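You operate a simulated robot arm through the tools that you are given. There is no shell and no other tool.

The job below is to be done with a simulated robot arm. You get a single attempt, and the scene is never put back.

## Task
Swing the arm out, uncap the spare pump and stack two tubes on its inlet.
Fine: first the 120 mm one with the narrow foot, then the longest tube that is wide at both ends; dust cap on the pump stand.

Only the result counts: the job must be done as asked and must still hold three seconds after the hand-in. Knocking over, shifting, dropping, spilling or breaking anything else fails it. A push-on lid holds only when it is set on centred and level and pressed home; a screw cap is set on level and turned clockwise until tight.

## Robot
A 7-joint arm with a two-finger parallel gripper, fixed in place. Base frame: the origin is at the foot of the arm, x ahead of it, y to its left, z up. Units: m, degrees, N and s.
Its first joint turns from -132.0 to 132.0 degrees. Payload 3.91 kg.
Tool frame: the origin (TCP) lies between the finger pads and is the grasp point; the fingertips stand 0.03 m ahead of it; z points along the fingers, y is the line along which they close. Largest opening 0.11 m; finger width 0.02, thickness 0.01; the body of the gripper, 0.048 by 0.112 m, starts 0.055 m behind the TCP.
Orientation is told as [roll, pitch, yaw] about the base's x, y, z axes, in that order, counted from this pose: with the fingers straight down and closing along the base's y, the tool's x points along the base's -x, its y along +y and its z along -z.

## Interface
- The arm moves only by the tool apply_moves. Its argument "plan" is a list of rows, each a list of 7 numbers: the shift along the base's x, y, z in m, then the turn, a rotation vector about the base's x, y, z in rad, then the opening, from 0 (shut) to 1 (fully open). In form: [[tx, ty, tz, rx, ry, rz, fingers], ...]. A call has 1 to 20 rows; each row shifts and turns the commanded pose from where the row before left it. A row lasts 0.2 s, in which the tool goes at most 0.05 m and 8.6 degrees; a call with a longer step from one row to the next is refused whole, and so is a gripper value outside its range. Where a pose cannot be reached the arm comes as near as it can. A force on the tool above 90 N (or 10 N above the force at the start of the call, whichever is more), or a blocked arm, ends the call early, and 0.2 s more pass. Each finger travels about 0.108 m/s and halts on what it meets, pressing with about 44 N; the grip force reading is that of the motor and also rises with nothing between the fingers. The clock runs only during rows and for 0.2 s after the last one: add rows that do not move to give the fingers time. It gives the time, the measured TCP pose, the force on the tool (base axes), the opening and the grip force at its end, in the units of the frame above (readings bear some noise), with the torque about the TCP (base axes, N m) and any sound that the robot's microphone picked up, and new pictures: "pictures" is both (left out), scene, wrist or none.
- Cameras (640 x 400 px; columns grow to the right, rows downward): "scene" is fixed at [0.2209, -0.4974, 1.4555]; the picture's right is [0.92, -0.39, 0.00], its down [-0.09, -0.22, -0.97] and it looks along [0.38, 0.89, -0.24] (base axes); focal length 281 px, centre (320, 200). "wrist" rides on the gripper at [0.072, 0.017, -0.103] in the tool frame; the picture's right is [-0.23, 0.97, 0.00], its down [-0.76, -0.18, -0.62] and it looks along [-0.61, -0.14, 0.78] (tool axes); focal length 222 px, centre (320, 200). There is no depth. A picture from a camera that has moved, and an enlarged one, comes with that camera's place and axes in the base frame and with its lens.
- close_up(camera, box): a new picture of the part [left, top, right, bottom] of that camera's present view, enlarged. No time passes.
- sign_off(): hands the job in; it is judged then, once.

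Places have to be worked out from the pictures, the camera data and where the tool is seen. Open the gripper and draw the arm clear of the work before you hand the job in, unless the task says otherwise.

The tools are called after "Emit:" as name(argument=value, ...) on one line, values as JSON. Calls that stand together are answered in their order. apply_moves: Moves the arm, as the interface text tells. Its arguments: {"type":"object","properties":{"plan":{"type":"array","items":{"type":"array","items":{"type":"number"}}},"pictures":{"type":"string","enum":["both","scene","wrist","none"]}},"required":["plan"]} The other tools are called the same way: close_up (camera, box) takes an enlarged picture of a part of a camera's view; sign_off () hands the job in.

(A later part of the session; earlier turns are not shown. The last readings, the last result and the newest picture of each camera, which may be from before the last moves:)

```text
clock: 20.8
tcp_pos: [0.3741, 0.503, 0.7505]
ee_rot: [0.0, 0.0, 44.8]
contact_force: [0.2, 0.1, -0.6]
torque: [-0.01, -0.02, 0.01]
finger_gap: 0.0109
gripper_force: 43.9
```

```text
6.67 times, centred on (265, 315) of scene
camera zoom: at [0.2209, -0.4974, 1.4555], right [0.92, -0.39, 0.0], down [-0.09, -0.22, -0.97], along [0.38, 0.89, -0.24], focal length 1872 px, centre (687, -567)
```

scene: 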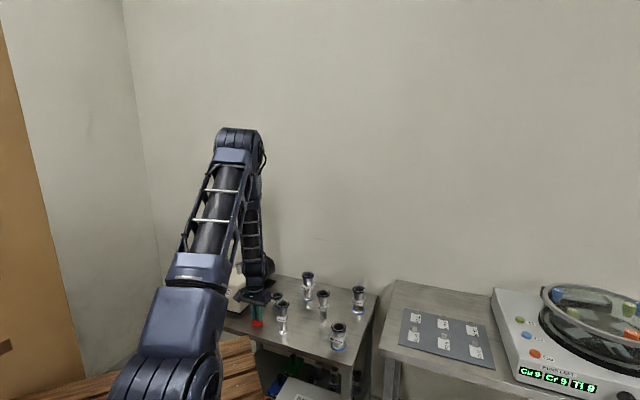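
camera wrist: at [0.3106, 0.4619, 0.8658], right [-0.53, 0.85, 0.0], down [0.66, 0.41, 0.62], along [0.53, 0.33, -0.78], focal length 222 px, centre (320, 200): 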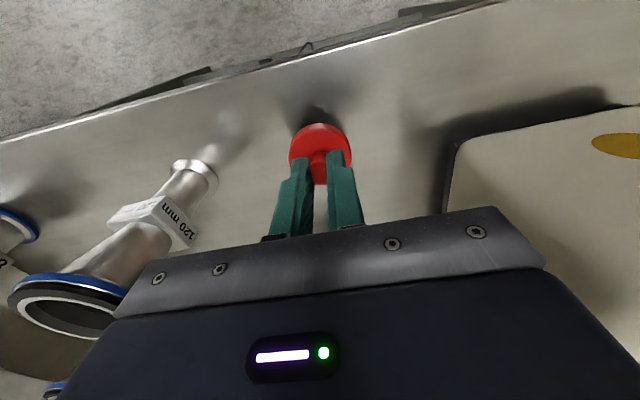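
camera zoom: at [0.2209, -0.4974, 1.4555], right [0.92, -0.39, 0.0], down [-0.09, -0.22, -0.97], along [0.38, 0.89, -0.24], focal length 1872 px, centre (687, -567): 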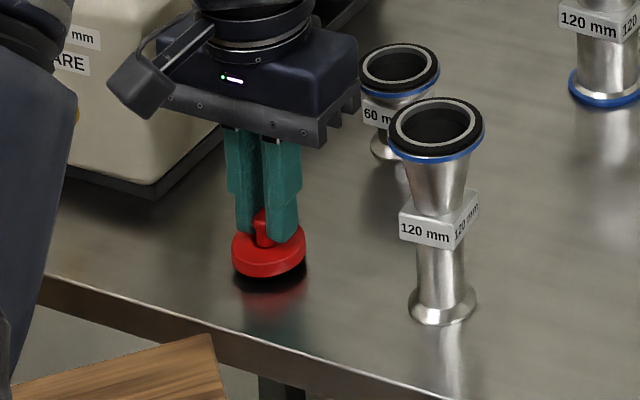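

The cap is nearly on the table. I continue with 2 mm steps.

Emit:
apply_moves(plan=[[0, 0, -0.002, 0, 0, 0, 0], [0, 0, -0.002, 0, 0, 0, 0], [0, 0, 0, 0, 0, 0, 0]], pictures="none")

Emit:
close_up(camera="scene", box=[235, 285, 295, 345])

```text
clock: 21.6
tcp_pos: [0.3745, 0.5016, 0.7452]
ee_rot: [0.0, 0.1, 45.0]
contact_force: [0.6, 0.4, 0.6]
torque: [-0.02, -0.03, 0.03]
finger_gap: 0.0108
gripper_force: 43.8
```

```text
6.67 times, centred on (265, 315) of scene
camera zoom: at [0.2209, -0.4974, 1.4555], right [0.92, -0.39, 0.0], down [-0.09, -0.22, -0.97], along [0.38, 0.89, -0.24], focal length 1872 px, centre (687, -567)
```

zoom: 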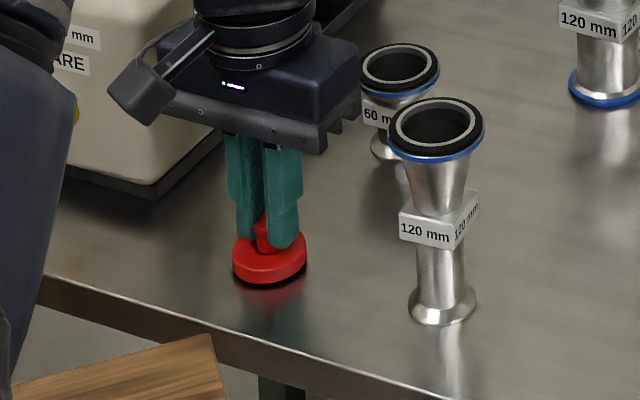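

Emit:
apply_moves(plan=[[0, 0, -0.0015, 0, 0, 0, 0], [0, 0, -0.0015, 0, 0, 0, 0], [0, 0, 0, 0, 0, 0, 0]], pictures="none")

Emit:
close_up(camera="scene", box=[235, 285, 295, 345])

```text
clock: 22.4
tcp_pos: [0.3738, 0.5022, 0.7436]
ee_rot: [0.0, 0.1, 44.9]
contact_force: [1.4, -1.8, 6.7]
torque: [-0.1, -0.07, -0.04]
finger_gap: 0.0107
gripper_force: 44.2
```

```text
6.67 times, centred on (265, 315) of scene
camera zoom: at [0.2209, -0.4974, 1.4555], right [0.92, -0.39, 0.0], down [-0.09, -0.22, -0.97], along [0.38, 0.89, -0.24], focal length 1872 px, centre (687, -567)
```

zoom: 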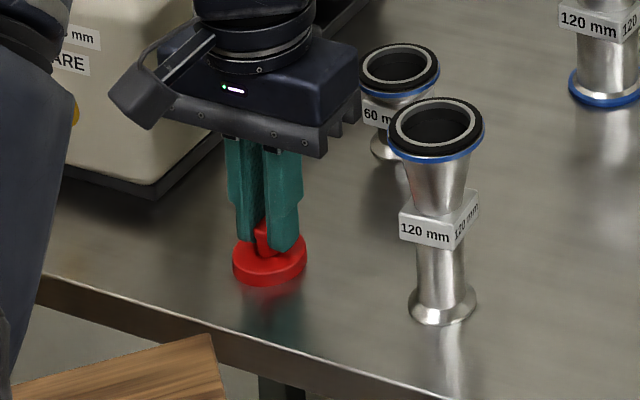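

The cap touches the table (6.7 N). I release it and rise.

Emit:
apply_moves(plan=[[0, 0, 0, 0, 0, 0, 0.35], [0, 0, 0, 0, 0, 0, 0.35], [0, 0, 0.02, 0, 0, 0, 0.35], [0, 0, 0.04, 0, 0, 0, 0.35], [0, 0, 0.04, 0, 0, 0, 0.35], [0, 0, 0.04, 0, 0, 0, 0.35], [0, 0, 0.04, 0, 0, 0, 0.35], [0, 0, 0.03, 0, 0, 0, 0.35]])

Emit:
close_up(camera="scene", box=[235, 265, 325, 345])

```text
clock: 24.2
tcp_pos: [0.3722, 0.5016, 0.9541]
ee_rot: [-0.1, 0.0, 44.9]
contact_force: [-0.2, -0.2, -1.0]
torque: [-0.02, -0.02, -0.04]
finger_gap: 0.0386
gripper_force: 0.1
camera wrist: at [0.3099, 0.462, 1.0587], right [-0.53, 0.85, 0.0], down [0.67, 0.41, 0.62], along [0.53, 0.33, -0.78], focal length 222 px, centre (320, 200)
```

scene: 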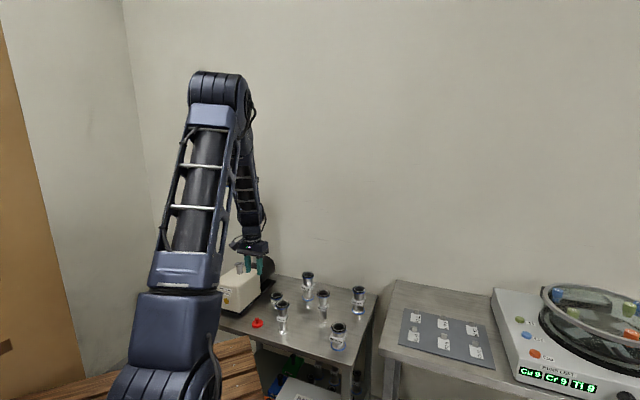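
wrist: 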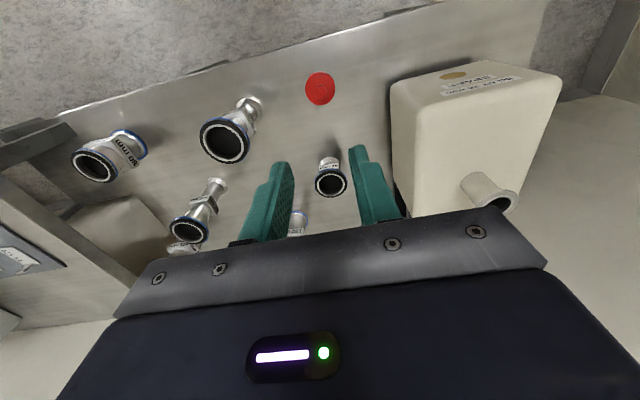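

```text
5.00 times, centred on (280, 305) of scene
camera zoom: at [0.2209, -0.4974, 1.4555], right [0.92, -0.39, 0.0], down [-0.09, -0.22, -0.97], along [0.38, 0.89, -0.24], focal length 1404 px, centre (520, -325)
```

zoom: 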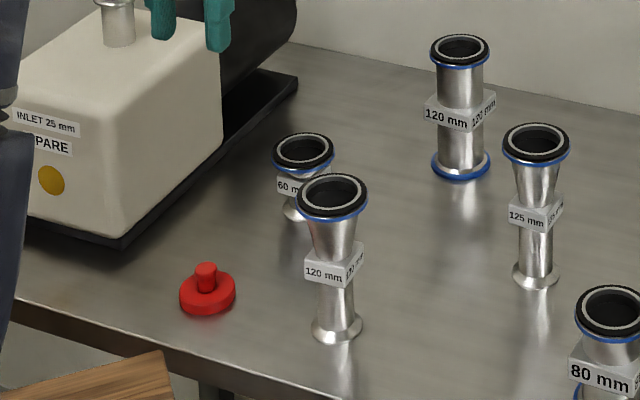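

The cap stands upright on the table. Now I look at the 120 mm narrow-foot tube from the wrist camera.

Emit:
close_up(camera="wrist", box=[170, 70, 300, 190])

Emit:
close_up(camera="scene", box=[265, 290, 305, 340])

```text
3.33 times, centred on (235, 130) of wrist
camera zoom: at [0.3099, 0.462, 1.0587], right [-0.53, 0.85, 0.0], down [0.67, 0.41, 0.62], along [0.53, 0.33, -0.78], focal length 740 px, centre (603, 433)
```

zoom: 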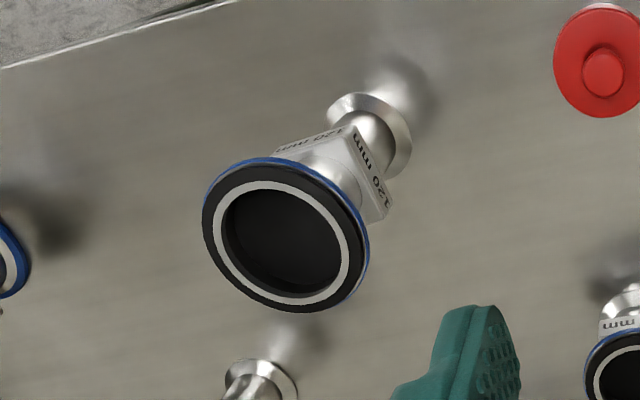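

```text
8.00 times, centred on (285, 315) of scene
camera zoom: at [0.2209, -0.4974, 1.4555], right [0.92, -0.39, 0.0], down [-0.09, -0.22, -0.97], along [0.38, 0.89, -0.24], focal length 2247 px, centre (600, -720)
```

zoom: 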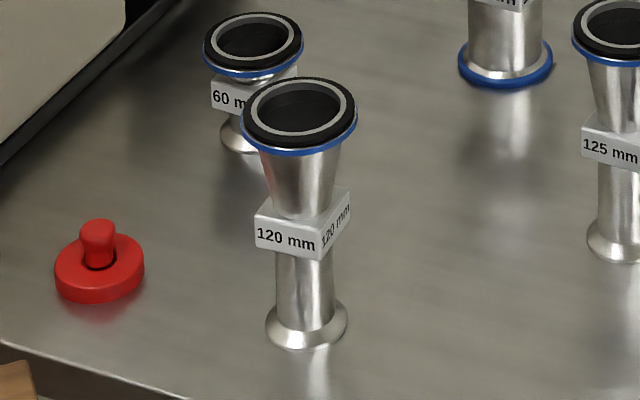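

The tube's label block is aligned with the table axes, but it lies under a 55 mm top flange. From above, the right grip is the rim of the top flange. I estimate the tube at about (0.4595, 0.425) and go above it, fingers wide open, to refine.

Emit:
apply_moves(plan=[[0.029, -0.0255, 0, 0, 0, 0, 1], [0.029, -0.0255, 0, 0, 0, 0, 1], [0.029, -0.0255, 0, 0, 0, 0, 1], [0, 0, 0, 0, 0, 0, 1], [0, 0, 0, 0, 0, 0, 1]])

Emit:
close_up(camera="wrist", box=[240, 50, 400, 200])

```text
clock: 25.4
tcp_pos: [0.461, 0.4254, 0.9551]
ee_rot: [0.0, 0.1, 45.0]
contact_force: [-0.4, 0.3, 0.4]
torque: [-0.02, -0.01, 0.0]
finger_gap: 0.11
gripper_force: 0.0
camera wrist: at [0.3971, 0.3856, 1.0584], right [-0.53, 0.85, 0.0], down [0.66, 0.41, 0.62], along [0.53, 0.33, -0.78], focal length 222 px, centre (320, 200)
```

scene: 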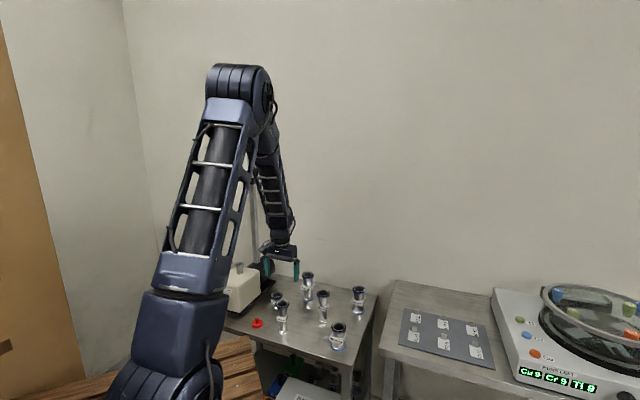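
wrist: 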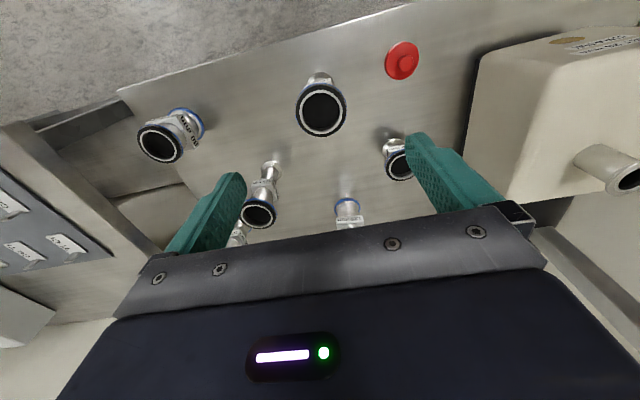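

```text
2.67 times, centred on (320, 125) of wrist
camera zoom: at [0.3971, 0.3856, 1.0584], right [-0.53, 0.85, 0.0], down [0.66, 0.41, 0.62], along [0.53, 0.33, -0.78], focal length 592 px, centre (320, 400)
```

zoom: 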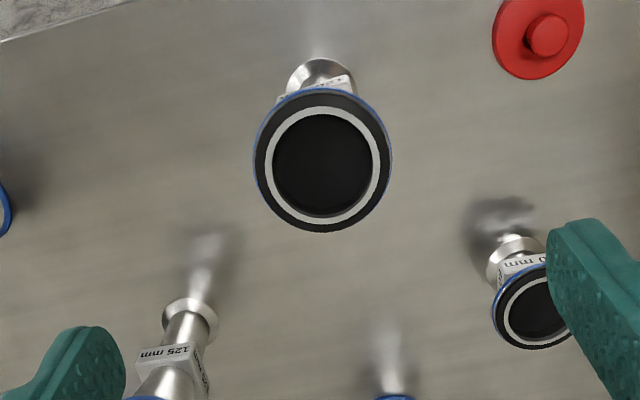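

The tube is within about 1 mm of the tool axis. I lower to TCP z ≈ 0.806 (around the flange rim), half-close to 70 mm and check the centring before gripping.

Emit:
apply_moves(plan=[[0, 0, -0.04, 0, 0, 0, 1], [0, 0, -0.04, 0, 0, 0, 1], [0, 0, -0.04, 0, 0, 0, 1], [0, 0, -0.029, 0, 0, 0, 1], [0, 0, 0, 0, 0, 0, 0.66], [0, 0, 0, 0, 0, 0, 0.66]])

Emit:
close_up(camera="wrist", box=[220, 100, 420, 250])

Emit:
close_up(camera="scene", box=[255, 270, 325, 340])

```text
clock: 26.8
tcp_pos: [0.4613, 0.4252, 0.8052]
ee_rot: [-0.1, 0.0, 45.0]
contact_force: [0.4, 0.6, 0.0]
torque: [-0.03, 0.01, 0.03]
finger_gap: 0.0726
gripper_force: 0.1
camera wrist: at [0.3973, 0.3851, 0.9093], right [-0.53, 0.85, 0.0], down [0.66, 0.41, 0.62], along [0.53, 0.33, -0.78], focal length 222 px, centre (320, 200)
```

scene: 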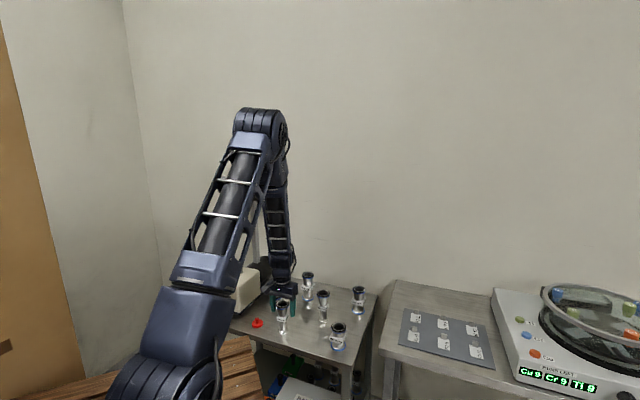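
wrist: 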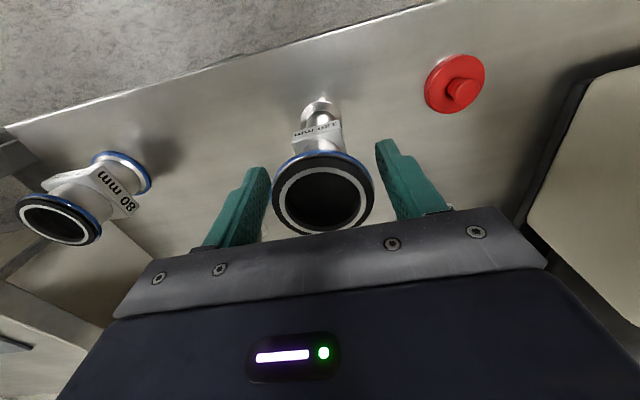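

```text
2.67 times, centred on (320, 175) of wrist
camera zoom: at [0.3973, 0.3851, 0.9093], right [-0.53, 0.85, 0.0], down [0.66, 0.41, 0.62], along [0.53, 0.33, -0.78], focal length 592 px, centre (320, 267)
```

zoom: 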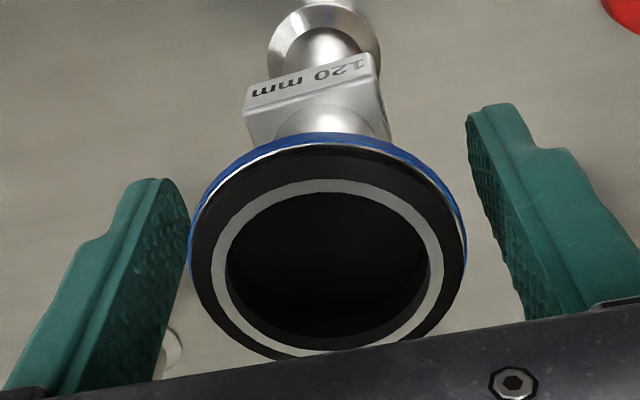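

```text
5.71 times, centred on (290, 305) of scene
camera zoom: at [0.2209, -0.4974, 1.4555], right [0.92, -0.39, 0.0], down [-0.09, -0.22, -0.97], along [0.38, 0.89, -0.24], focal length 1605 px, centre (491, -400)
```

zoom: 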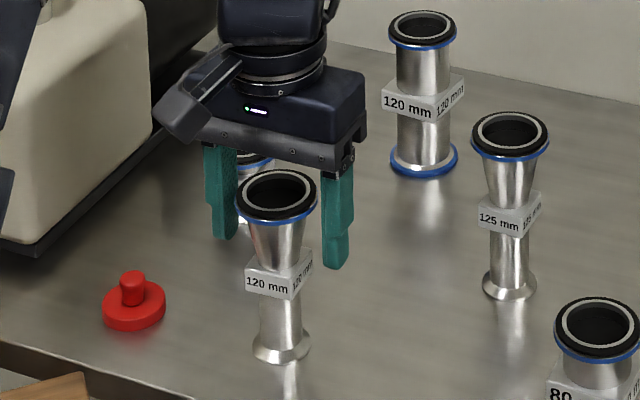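

The tube's axis is about 1.8 mm off in y. I correct and close fully on the rim.

Emit:
apply_moves(plan=[[0.0003, 0.0016, 0, 0, 0, 0, 0.66], [0, 0, 0, 0, 0, 0, 0.58], [0, 0, 0, 0, 0, 0, 0.4], [0, 0, 0, 0, 0, 0, 0.4], [0, 0, 0, 0, 0, 0, 0.4]])

Emit:
close_up(camera="wrist", box=[220, 100, 420, 250])

Emit:
close_up(camera="scene", box=[255, 270, 325, 340])

```text
clock: 28.0
tcp_pos: [0.4612, 0.4264, 0.8055]
ee_rot: [0.0, 0.1, 45.0]
contact_force: [-0.3, -1.1, 0.9]
torque: [-0.03, -0.1, -0.01]
finger_gap: 0.0541
gripper_force: 44.0
camera wrist: at [0.3974, 0.3868, 0.909], right [-0.53, 0.85, 0.0], down [0.66, 0.41, 0.62], along [0.53, 0.33, -0.78], focal length 222 px, centre (320, 200)
```

scene: 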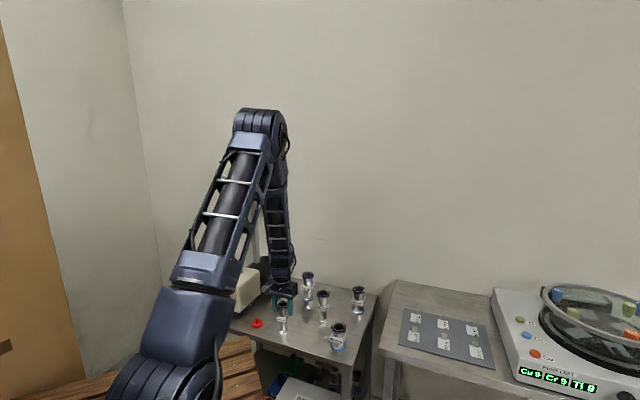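
wrist: 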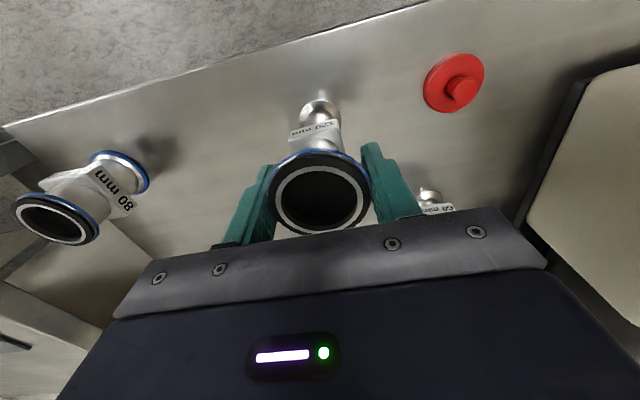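

```text
2.67 times, centred on (320, 175) of wrist
camera zoom: at [0.3974, 0.3868, 0.909], right [-0.53, 0.85, 0.0], down [0.66, 0.41, 0.62], along [0.53, 0.33, -0.78], focal length 592 px, centre (320, 267)
```

zoom: 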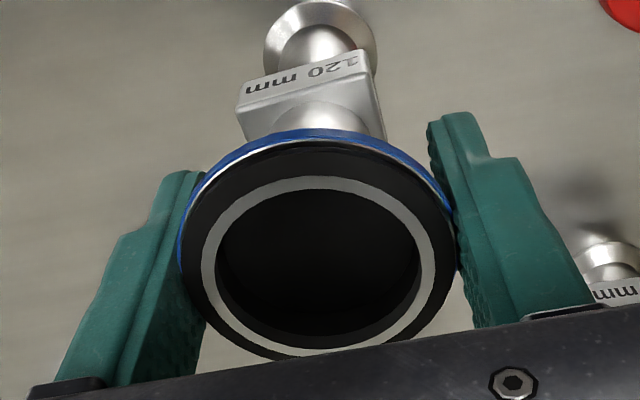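

```text
5.71 times, centred on (290, 305) of scene
camera zoom: at [0.2209, -0.4974, 1.4555], right [0.92, -0.39, 0.0], down [-0.09, -0.22, -0.97], along [0.38, 0.89, -0.24], focal length 1605 px, centre (491, -400)
```

zoom: 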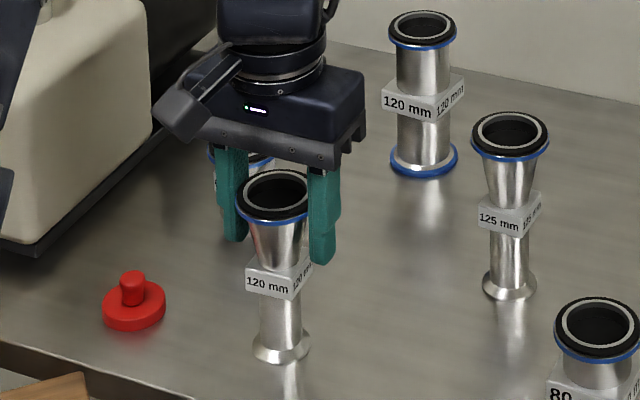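

Firm grip at 54 mm. I lift 3 cm slowly and check that the tube hangs straight.

Emit:
apply_moves(plan=[[0, 0, 0.004, 0, 0, 0, 0.3], [0, 0, 0.008, 0, 0, 0, 0.3], [0, 0, 0.01, 0, 0, 0, 0.3], [0, 0, 0.01, 0, 0, 0, 0.3], [0, 0, 0, 0, 0, 0, 0.3]])

Emit:
close_up(camera="wrist", box=[220, 100, 420, 250])

Emit:
close_up(camera="scene", box=[255, 270, 325, 340])

```text
clock: 29.2
tcp_pos: [0.4609, 0.4274, 0.8362]
ee_rot: [0.0, 0.1, 44.9]
contact_force: [1.2, 0.0, -2.9]
torque: [-0.02, 0.04, 0.02]
finger_gap: 0.0541
gripper_force: 44.4
camera wrist: at [0.3977, 0.3873, 0.9409], right [-0.53, 0.85, 0.0], down [0.66, 0.41, 0.62], along [0.53, 0.33, -0.78], focal length 222 px, centre (320, 200)
```

scene: 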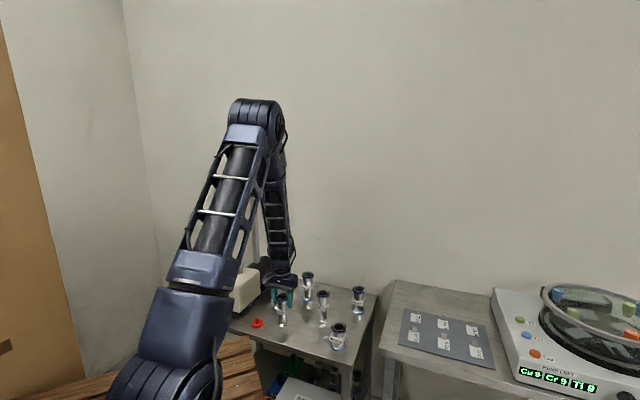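
wrist: 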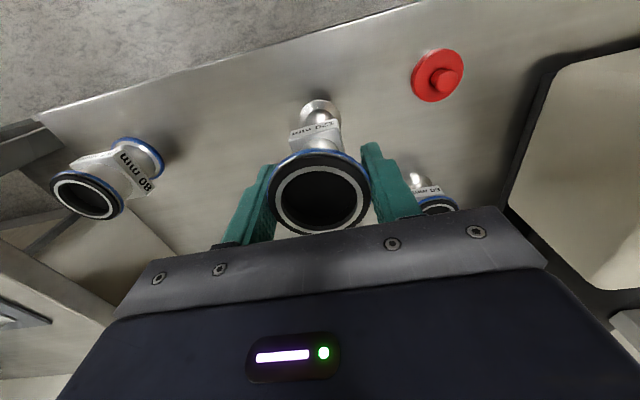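

```text
2.67 times, centred on (320, 175) of wrist
camera zoom: at [0.3977, 0.3873, 0.9409], right [-0.53, 0.85, 0.0], down [0.66, 0.41, 0.62], along [0.53, 0.33, -0.78], focal length 592 px, centre (320, 267)
```

zoom: 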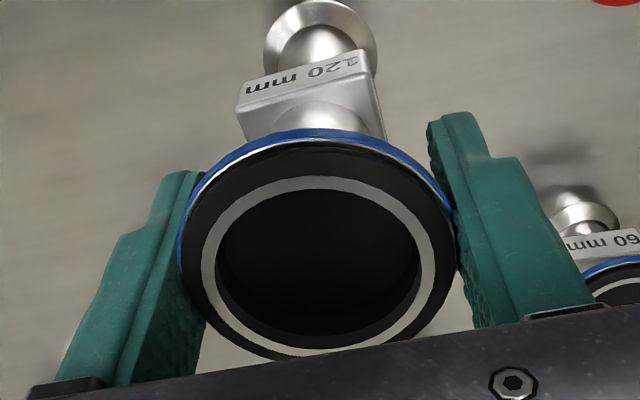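

```text
5.71 times, centred on (290, 305) of scene
camera zoom: at [0.2209, -0.4974, 1.4555], right [0.92, -0.39, 0.0], down [-0.09, -0.22, -0.97], along [0.38, 0.89, -0.24], focal length 1605 px, centre (491, -400)
```

zoom: 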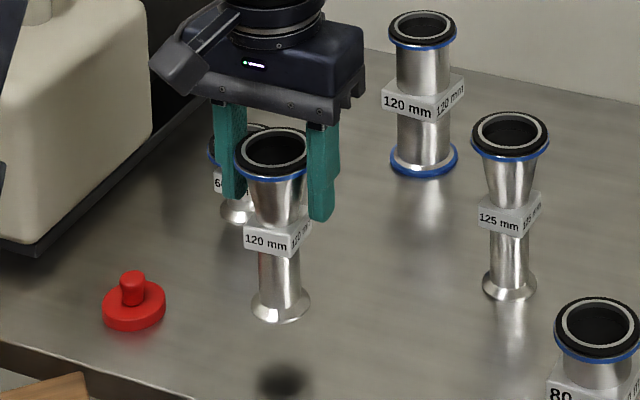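

The tube hangs straight with no slip. I raise it and carry it above the pump inlet (retracing the commanded offset from the cap grip), with the foot about 4 cm above it.

Emit:
apply_moves(plan=[[0, 0, 0.04, 0, 0, 0, 0.3], [0, 0, 0.045, 0, 0, 0, 0.3], [0, 0, 0.045, 0, 0, 0, 0.3], [0, 0, 0.045, 0, 0, 0, 0.3], [0, 0, 0.02, 0, 0, 0, 0.3], [-0.01733, 0.03799, 0, 0, 0, 0, 0.3], [-0.01733, 0.03799, 0, 0, 0, 0, 0.3], [-0.01733, 0.03799, 0, 0, 0, 0, 0.3], [-0.01733, 0.03799, 0, 0, 0, 0, 0.3], [-0.01733, 0.03799, 0, 0, 0, 0, 0.3], [-0.01733, 0.03799, 0, 0, 0, 0, 0.3], [-0.01732, 0.03796, 0, 0, 0, 0, 0.3], [0, 0, 0, 0, 0, 0, 0.3]])

Emit:
close_up(camera="wrist", box=[240, 60, 400, 200])

Emit:
close_up(camera="scene", box=[215, 220, 275, 290])

```text
clock: 32.0
tcp_pos: [0.3403, 0.694, 1.0315]
ee_rot: [0.1, 0.0, 44.9]
contact_force: [0.0, -0.5, -2.6]
torque: [0.0, 0.02, -0.02]
finger_gap: 0.0538
gripper_force: 44.5
camera wrist: at [0.277, 0.6539, 1.1352], right [-0.53, 0.85, 0.0], down [0.66, 0.41, 0.62], along [0.53, 0.33, -0.78], focal length 222 px, centre (320, 200)
```

scene: 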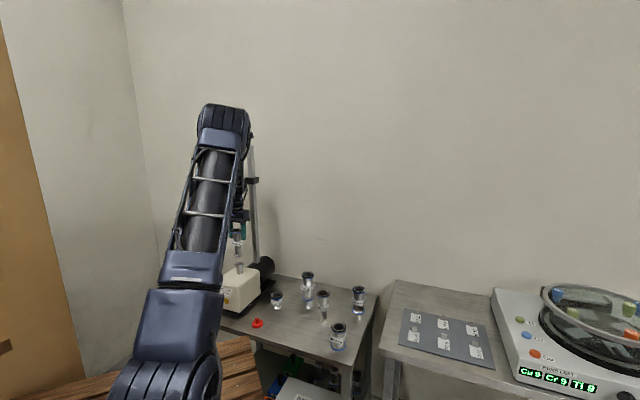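
wrist: 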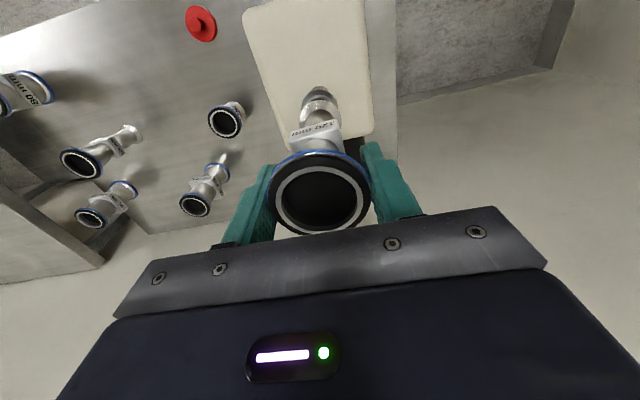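

```text
2.86 times, centred on (320, 130) of wrist
camera zoom: at [0.277, 0.6539, 1.1352], right [-0.53, 0.85, 0.0], down [0.66, 0.41, 0.62], along [0.53, 0.33, -0.78], focal length 635 px, centre (320, 400)
```

zoom: 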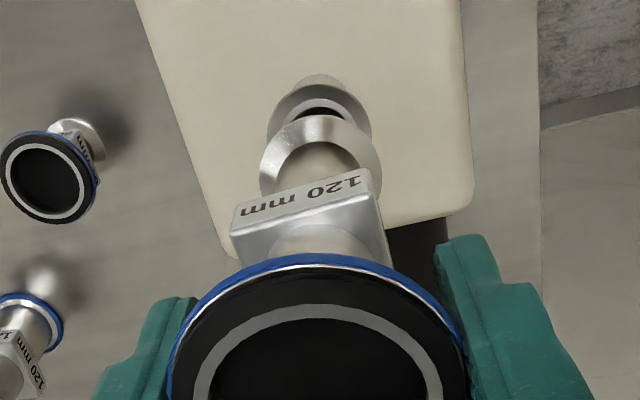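

```text
5.71 times, centred on (245, 255) of scene
camera zoom: at [0.2209, -0.4974, 1.4555], right [0.92, -0.39, 0.0], down [-0.09, -0.22, -0.97], along [0.38, 0.89, -0.24], focal length 1605 px, centre (749, -114)
```

zoom: 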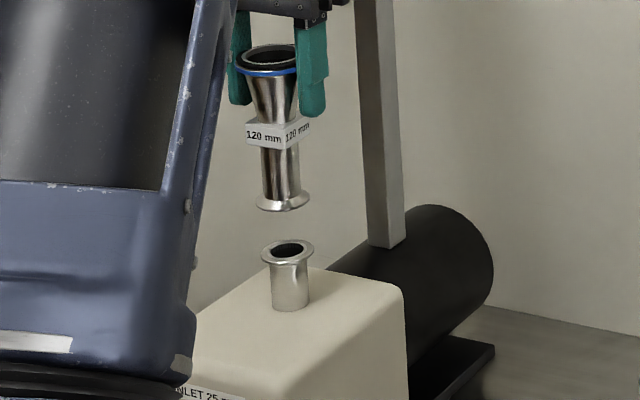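

In both views the foot is aligned with the inlet to about 1 mm. I lower to leave a gap of about 1 cm and check again.

Emit:
apply_moves(plan=[[0, 0, -0.012, 0, 0, 0, 0.3], [0, 0, -0.01, 0, 0, 0, 0.3], [0, 0, -0.007, 0, 0, 0, 0.3], [0, 0, 0, 0, 0, 0, 0.3]])

Emit:
close_up(camera="wrist", box=[270, 70, 370, 150])

Emit:
close_up(camera="scene", box=[225, 235, 265, 285])

```text
clock: 33.0
tcp_pos: [0.3413, 0.6931, 1.0017]
ee_rot: [0.0, 0.0, 45.0]
contact_force: [-0.4, 0.3, -2.8]
torque: [-0.01, -0.01, -0.01]
finger_gap: 0.0541
gripper_force: 43.7
camera wrist: at [0.2772, 0.6531, 1.1061], right [-0.53, 0.85, 0.0], down [0.66, 0.41, 0.62], along [0.53, 0.33, -0.78], focal length 222 px, centre (320, 200)
```

scene: 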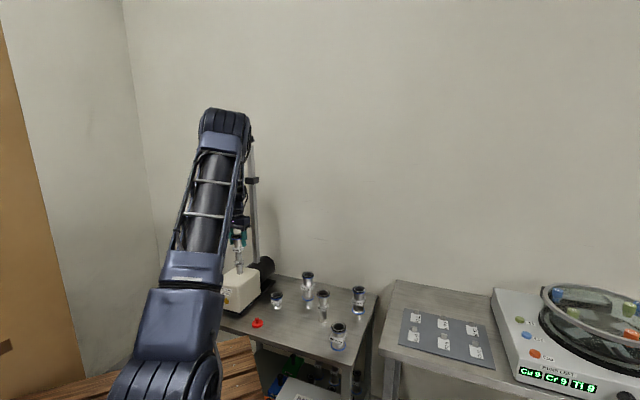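
wrist: 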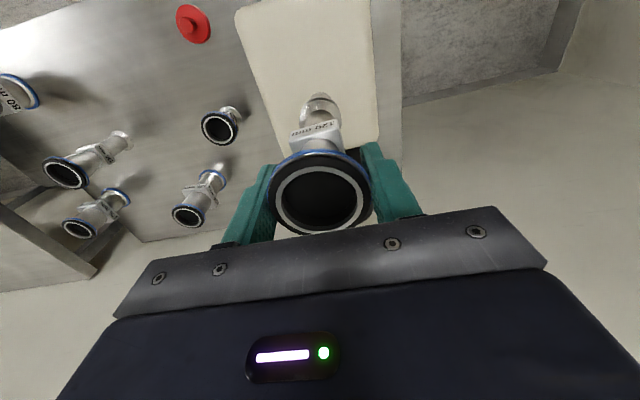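

```text
5.00 times, centred on (320, 110) of wrist
camera zoom: at [0.2772, 0.6531, 1.1061], right [-0.53, 0.85, 0.0], down [0.66, 0.41, 0.62], along [0.53, 0.33, -0.78], focal length 1111 px, centre (320, 650)
```

zoom: 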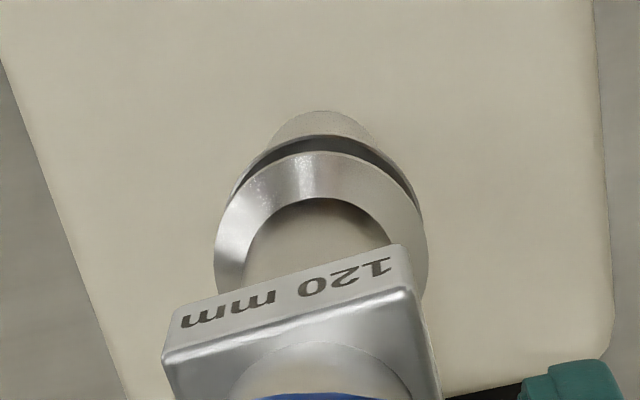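

```text
8.00 times, centred on (245, 260) of scene
camera zoom: at [0.2209, -0.4974, 1.4555], right [0.92, -0.39, 0.0], down [-0.09, -0.22, -0.97], along [0.38, 0.89, -0.24], focal length 2247 px, centre (920, -280)
```

zoom: 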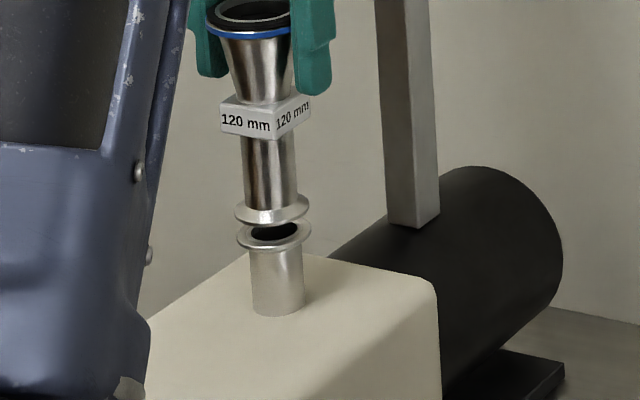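

Alignment holds in both views, with an inlet offset of perhaps 0.6 mm in x, which I correct. Then I lower slowly toward contact.

Emit:
apply_moves(plan=[[0.0006, 0, -0.002, 0, 0, 0, 0.3], [0, 0, -0.002, 0, 0, 0, 0.3], [0, 0, -0.002, 0, 0, 0, 0.3], [0, 0, -0.001, 0, 0, 0, 0.3], [0, 0, 0, 0, 0, 0, 0.3]])

Emit:
close_up(camera="wrist", box=[270, 70, 370, 150])

Emit:
close_up(camera="scene", box=[230, 245, 260, 285])

```text
clock: 34.2
tcp_pos: [0.3407, 0.6948, 0.9948]
ee_rot: [0.0, 0.1, 44.9]
contact_force: [0.2, 0.4, -2.8]
torque: [-0.02, -0.03, 0.01]
finger_gap: 0.0541
gripper_force: 44.3
camera wrist: at [0.2774, 0.6533, 1.0995], right [-0.53, 0.85, 0.0], down [0.66, 0.41, 0.62], along [0.53, 0.33, -0.78], focal length 222 px, centre (320, 200)
```

scene: 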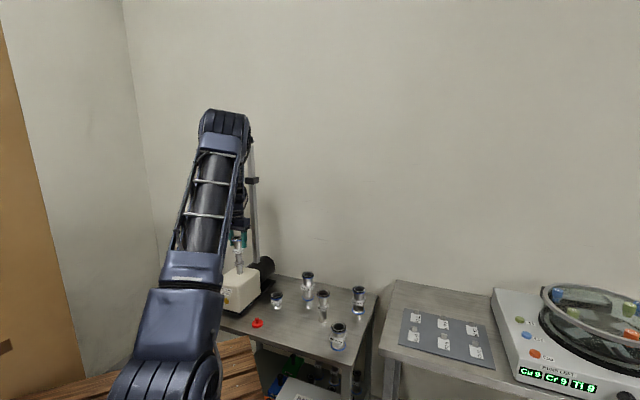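
wrist: 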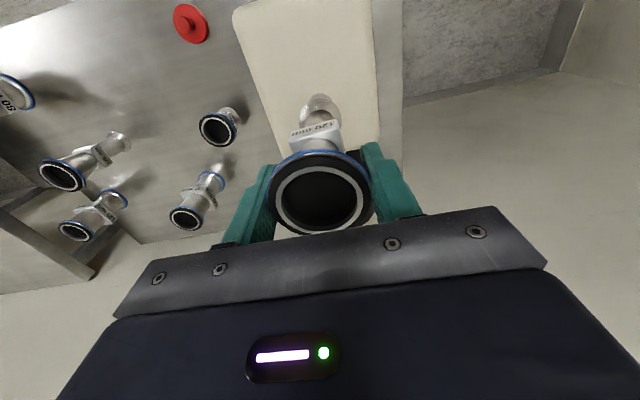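

```text
5.00 times, centred on (320, 110) of wrist
camera zoom: at [0.2774, 0.6533, 1.0995], right [-0.53, 0.85, 0.0], down [0.66, 0.41, 0.62], along [0.53, 0.33, -0.78], focal length 1111 px, centre (320, 650)
```

zoom: 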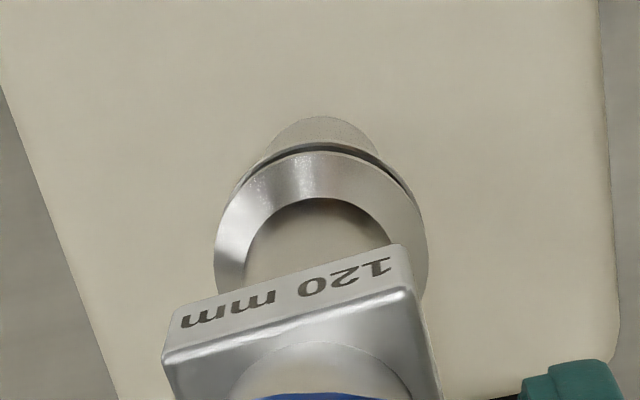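

```text
10.00 times, centred on (245, 265) of scene
camera zoom: at [0.2209, -0.4974, 1.4555], right [0.92, -0.39, 0.0], down [-0.09, -0.22, -0.97], along [0.38, 0.89, -0.24], focal length 2808 px, centre (1070, -450)
```

zoom: 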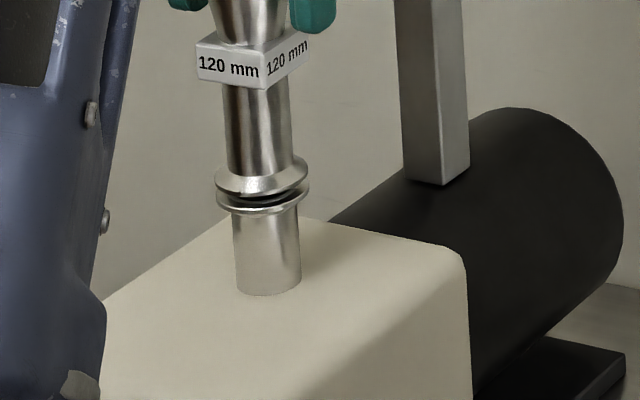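

About 3 mm gap remains. I continue down in 1 mm steps, watching the vertical force.

Emit:
apply_moves(plan=[[0.0003, -0.0001, -0.001, 0, 0, 0, 0.3], [0, 0, -0.001, 0, 0, 0, 0.3], [0, 0, -0.001, 0, 0, 0, 0.3], [0, 0, 0, 0, 0, 0, 0.3]], pictures="none")

Emit:
close_up(camera="scene", box=[230, 245, 260, 285])

Emit:
close_up(camera="wrist", box=[270, 70, 370, 150])

```text
clock: 35.2
tcp_pos: [0.342, 0.6936, 0.993]
ee_rot: [0.0, 0.0, 44.9]
contact_force: [0.4, -0.1, -3.6]
torque: [-0.01, 0.01, 0.0]
finger_gap: 0.0539
gripper_force: 43.8
```

```text
10.00 times, centred on (245, 265) of scene
camera zoom: at [0.2209, -0.4974, 1.4555], right [0.92, -0.39, 0.0], down [-0.09, -0.22, -0.97], along [0.38, 0.89, -0.24], focal length 2808 px, centre (1070, -450)
```

zoom: 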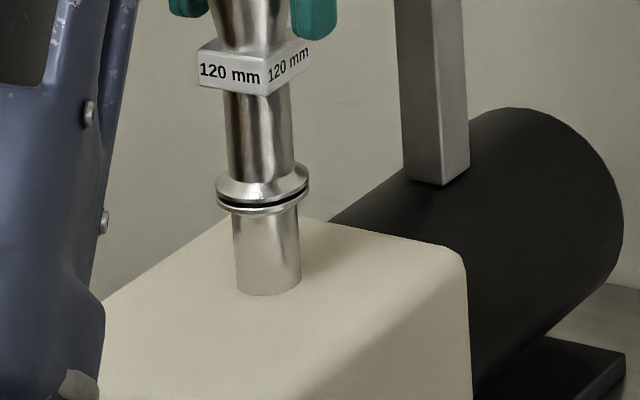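

```text
5.00 times, centred on (320, 110) of wrist
camera zoom: at [0.2777, 0.6535, 1.0963], right [-0.53, 0.85, 0.0], down [0.66, 0.41, 0.62], along [0.53, 0.33, -0.78], focal length 1111 px, centre (320, 650)
```

zoom: 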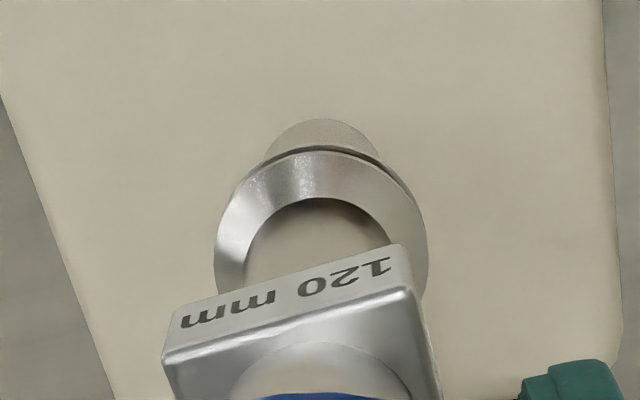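

Nearly touching. Two more 1 mm steps.

Emit:
apply_moves(plan=[[0, 0, -0.001, 0, 0, 0, 0.3], [0, 0, -0.001, 0, 0, 0, 0.3], [0, 0, 0, 0, 0, 0, 0.3]], pictures="none")

Emit:
close_up(camera="scene", box=[230, 245, 260, 285])

Emit:
close_up(camera="wrist", box=[280, 80, 360, 140])

```text
clock: 36.0
tcp_pos: [0.3407, 0.693, 0.9902]
ee_rot: [-0.1, 0.0, 45.0]
contact_force: [-0.5, 0.2, -1.7]
torque: [0.0, 0.0, 0.01]
finger_gap: 0.0539
gripper_force: 43.6
```

```text
10.00 times, centred on (245, 265) of scene
camera zoom: at [0.2209, -0.4974, 1.4555], right [0.92, -0.39, 0.0], down [-0.09, -0.22, -0.97], along [0.38, 0.89, -0.24], focal length 2808 px, centre (1070, -450)
```

zoom: 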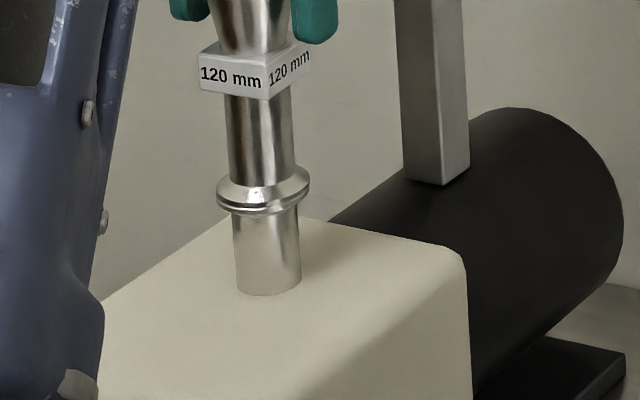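

```text
6.67 times, centred on (320, 110) of wrist
camera zoom: at [0.2779, 0.6532, 1.0946], right [-0.53, 0.85, 0.0], down [0.66, 0.41, 0.62], along [0.53, 0.33, -0.78], focal length 1481 px, centre (320, 800)
```

zoom: 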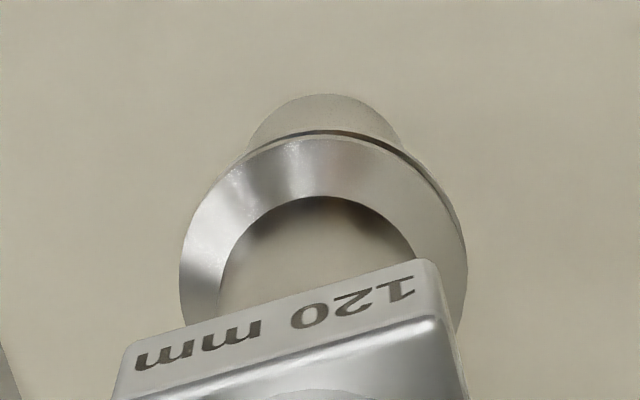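

Visually at contact (z ≈ 0.9905). The wrist view suggests about 0.3–0.5 mm offset to its right, so I lift 1 mm, correct, and set down with light pressure.

Emit:
apply_moves(plan=[[0, 0, 0.001, 0, 0, 0, 0.3], [-0.0002, 0.0003, 0, 0, 0, 0, 0.3], [0, 0, -0.001, 0, 0, 0, 0.3], [0, 0, -0.001, 0, 0, 0, 0.3], [0, 0, 0, 0, 0, 0, 0.3]], pictures="none")

Emit:
close_up(camera="scene", box=[230, 245, 260, 285])

Emit:
close_up(camera="wrist", box=[280, 80, 360, 140])

```text
clock: 37.2
tcp_pos: [0.3415, 0.6938, 0.9901]
ee_rot: [0.0, 0.0, 44.9]
contact_force: [-0.3, -5.0, 9.8]
torque: [-0.53, -0.05, 0.06]
finger_gap: 0.0539
gripper_force: 43.6
```

```text
10.00 times, centred on (245, 265) of scene
camera zoom: at [0.2209, -0.4974, 1.4555], right [0.92, -0.39, 0.0], down [-0.09, -0.22, -0.97], along [0.38, 0.89, -0.24], focal length 2808 px, centre (1070, -450)
```

zoom: 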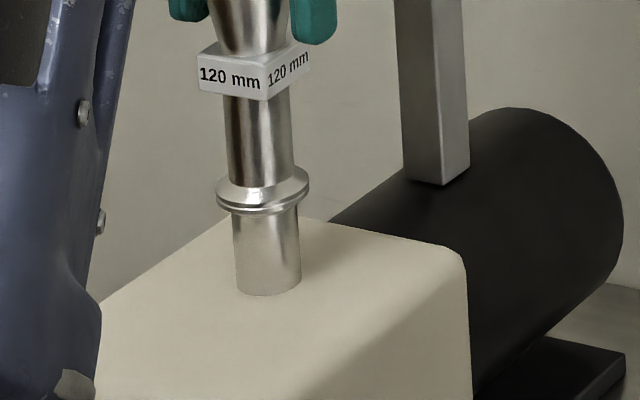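

```text
6.67 times, centred on (320, 110) of wrist
camera zoom: at [0.2775, 0.6533, 1.0942], right [-0.53, 0.85, 0.0], down [0.66, 0.41, 0.62], along [0.53, 0.33, -0.78], focal length 1481 px, centre (320, 800)
```

zoom: 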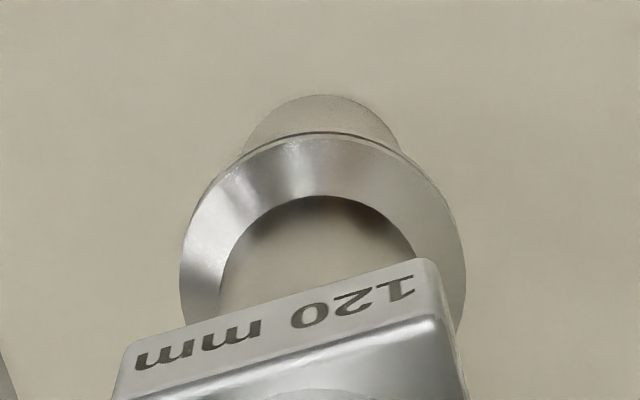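

Contact made (about 12 N), but with a 5 N side force in −y: the foot wants to sit slightly further −y. I relax laterally by 0.5 mm and read the force again.

Emit:
apply_moves(plan=[[0, -0.0005, 0, 0, 0, 0, 0.3], [0, 0, 0, 0, 0, 0, 0.3]], pictures="none")

Emit:
close_up(camera="wrist", box=[280, 80, 360, 140])

```text
clock: 37.8
tcp_pos: [0.3409, 0.6925, 0.9893]
ee_rot: [-0.1, -0.1, 44.9]
contact_force: [1.8, 2.8, 13.5]
torque: [0.24, -0.24, -0.04]
finger_gap: 0.0541
gripper_force: 44.1
```

```text
6.67 times, centred on (320, 110) of wrist
camera zoom: at [0.2774, 0.6531, 1.0941], right [-0.53, 0.85, 0.0], down [0.66, 0.41, 0.62], along [0.53, 0.33, -0.78], focal length 1481 px, centre (320, 800)
```

zoom: 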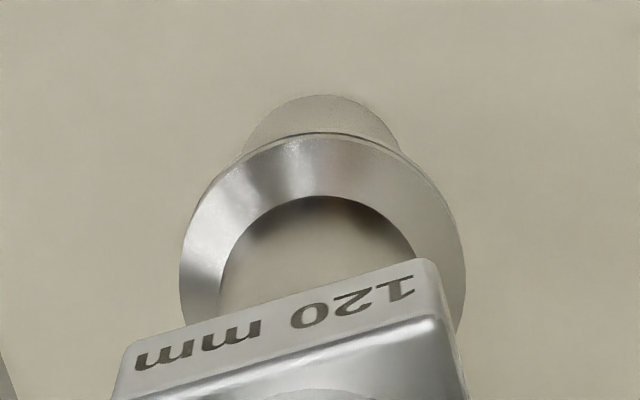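

The side force reversed, so it is plain friction, with the neutral point 0.2 mm back. I go to neutral and press about 1 mm to seat it firmly.

Emit:
apply_moves(plan=[[0.0001, 0.0002, 0, 0, 0, 0, 0.3], [0, 0, -0.001, 0, 0, 0, 0.3], [0, 0, 0, 0, 0, 0, 0.3]], pictures="none")

Emit:
close_up(camera="scene", box=[220, 220, 270, 285])

Emit:
close_up(camera="wrist", box=[220, 70, 420, 250])

```text
clock: 38.6
tcp_pos: [0.3403, 0.6925, 0.9894]
ee_rot: [0.0, -0.1, 44.9]
contact_force: [1.1, 0.0, 29.7]
torque: [-0.2, -0.17, 0.0]
finger_gap: 0.0539
gripper_force: 44.2
```

```text
6.15 times, centred on (245, 252) of scene
camera zoom: at [0.2209, -0.4974, 1.4555], right [0.92, -0.39, 0.0], down [-0.09, -0.22, -0.97], along [0.38, 0.89, -0.24], focal length 1728 px, centre (782, -123)
```

zoom: 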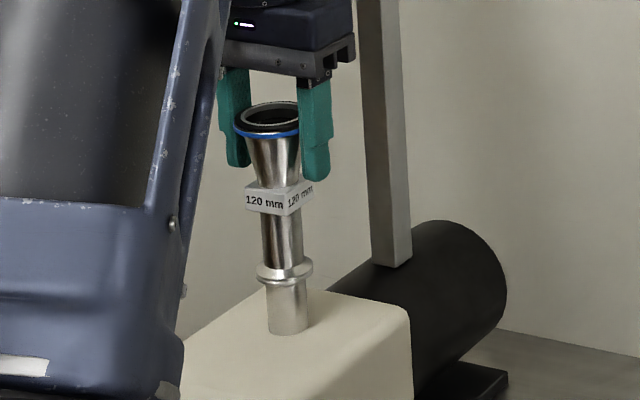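

```text
2.22 times, centred on (320, 160) of wrist
camera zoom: at [0.2773, 0.653, 1.094], right [-0.53, 0.85, 0.0], down [0.66, 0.41, 0.62], along [0.53, 0.33, -0.78], focal length 494 px, centre (320, 289)
```

zoom: 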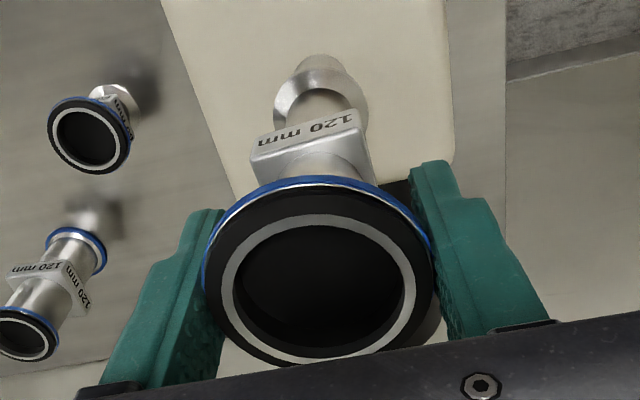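

Pressed at about 32 N with no side force; the tube stands level. I relax the pressure, then open gently.

Emit:
apply_moves(plan=[[0, 0, 0.001, 0, 0, 0, 0.3], [0, 0, 0.0007, 0, 0, 0, 0.3], [0, 0, 0, 0, 0, 0, 0.54], [0, 0, 0, 0, 0, 0, 0.62], [0, 0, 0, 0, 0, 0, 0.7], [0, 0, 0, 0, 0, 0, 0.7]])

Emit:
close_up(camera="scene", box=[220, 220, 270, 285])

Emit:
close_up(camera="wrist", box=[220, 70, 420, 250])

```text
clock: 40.0
tcp_pos: [0.3428, 0.6927, 0.99]
ee_rot: [-0.1, 0.0, 44.9]
contact_force: [0.1, -0.6, 0.0]
torque: [-0.02, 0.0, 0.01]
finger_gap: 0.0769
gripper_force: 0.0
camera wrist: at [0.2777, 0.6533, 1.0943], right [-0.53, 0.85, 0.0], down [0.66, 0.41, 0.62], along [0.53, 0.33, -0.78], focal length 222 px, centre (320, 200)
```

scene: 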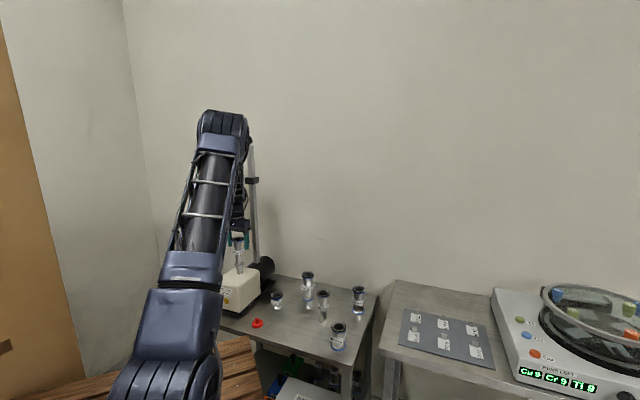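
wrist: 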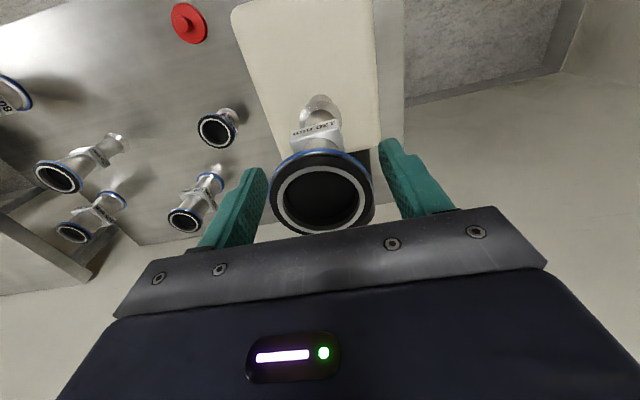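

```text
6.15 times, centred on (245, 252) of scene
camera zoom: at [0.2209, -0.4974, 1.4555], right [0.92, -0.39, 0.0], down [-0.09, -0.22, -0.97], along [0.38, 0.89, -0.24], focal length 1728 px, centre (782, -123)
```

zoom: 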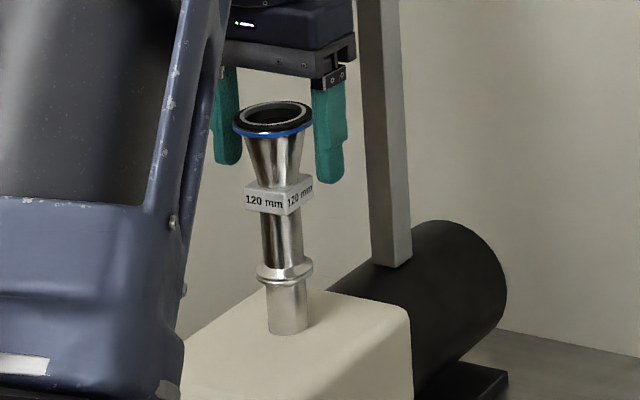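

```text
2.22 times, centred on (320, 160) of wrist
camera zoom: at [0.2777, 0.6533, 1.0943], right [-0.53, 0.85, 0.0], down [0.66, 0.41, 0.62], along [0.53, 0.33, -0.78], focal length 494 px, centre (320, 289)
```

zoom: 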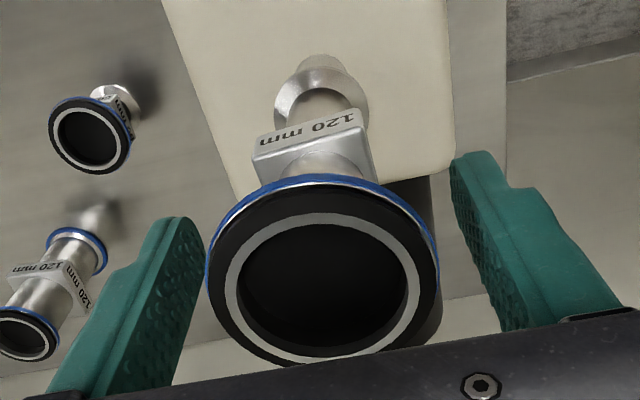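

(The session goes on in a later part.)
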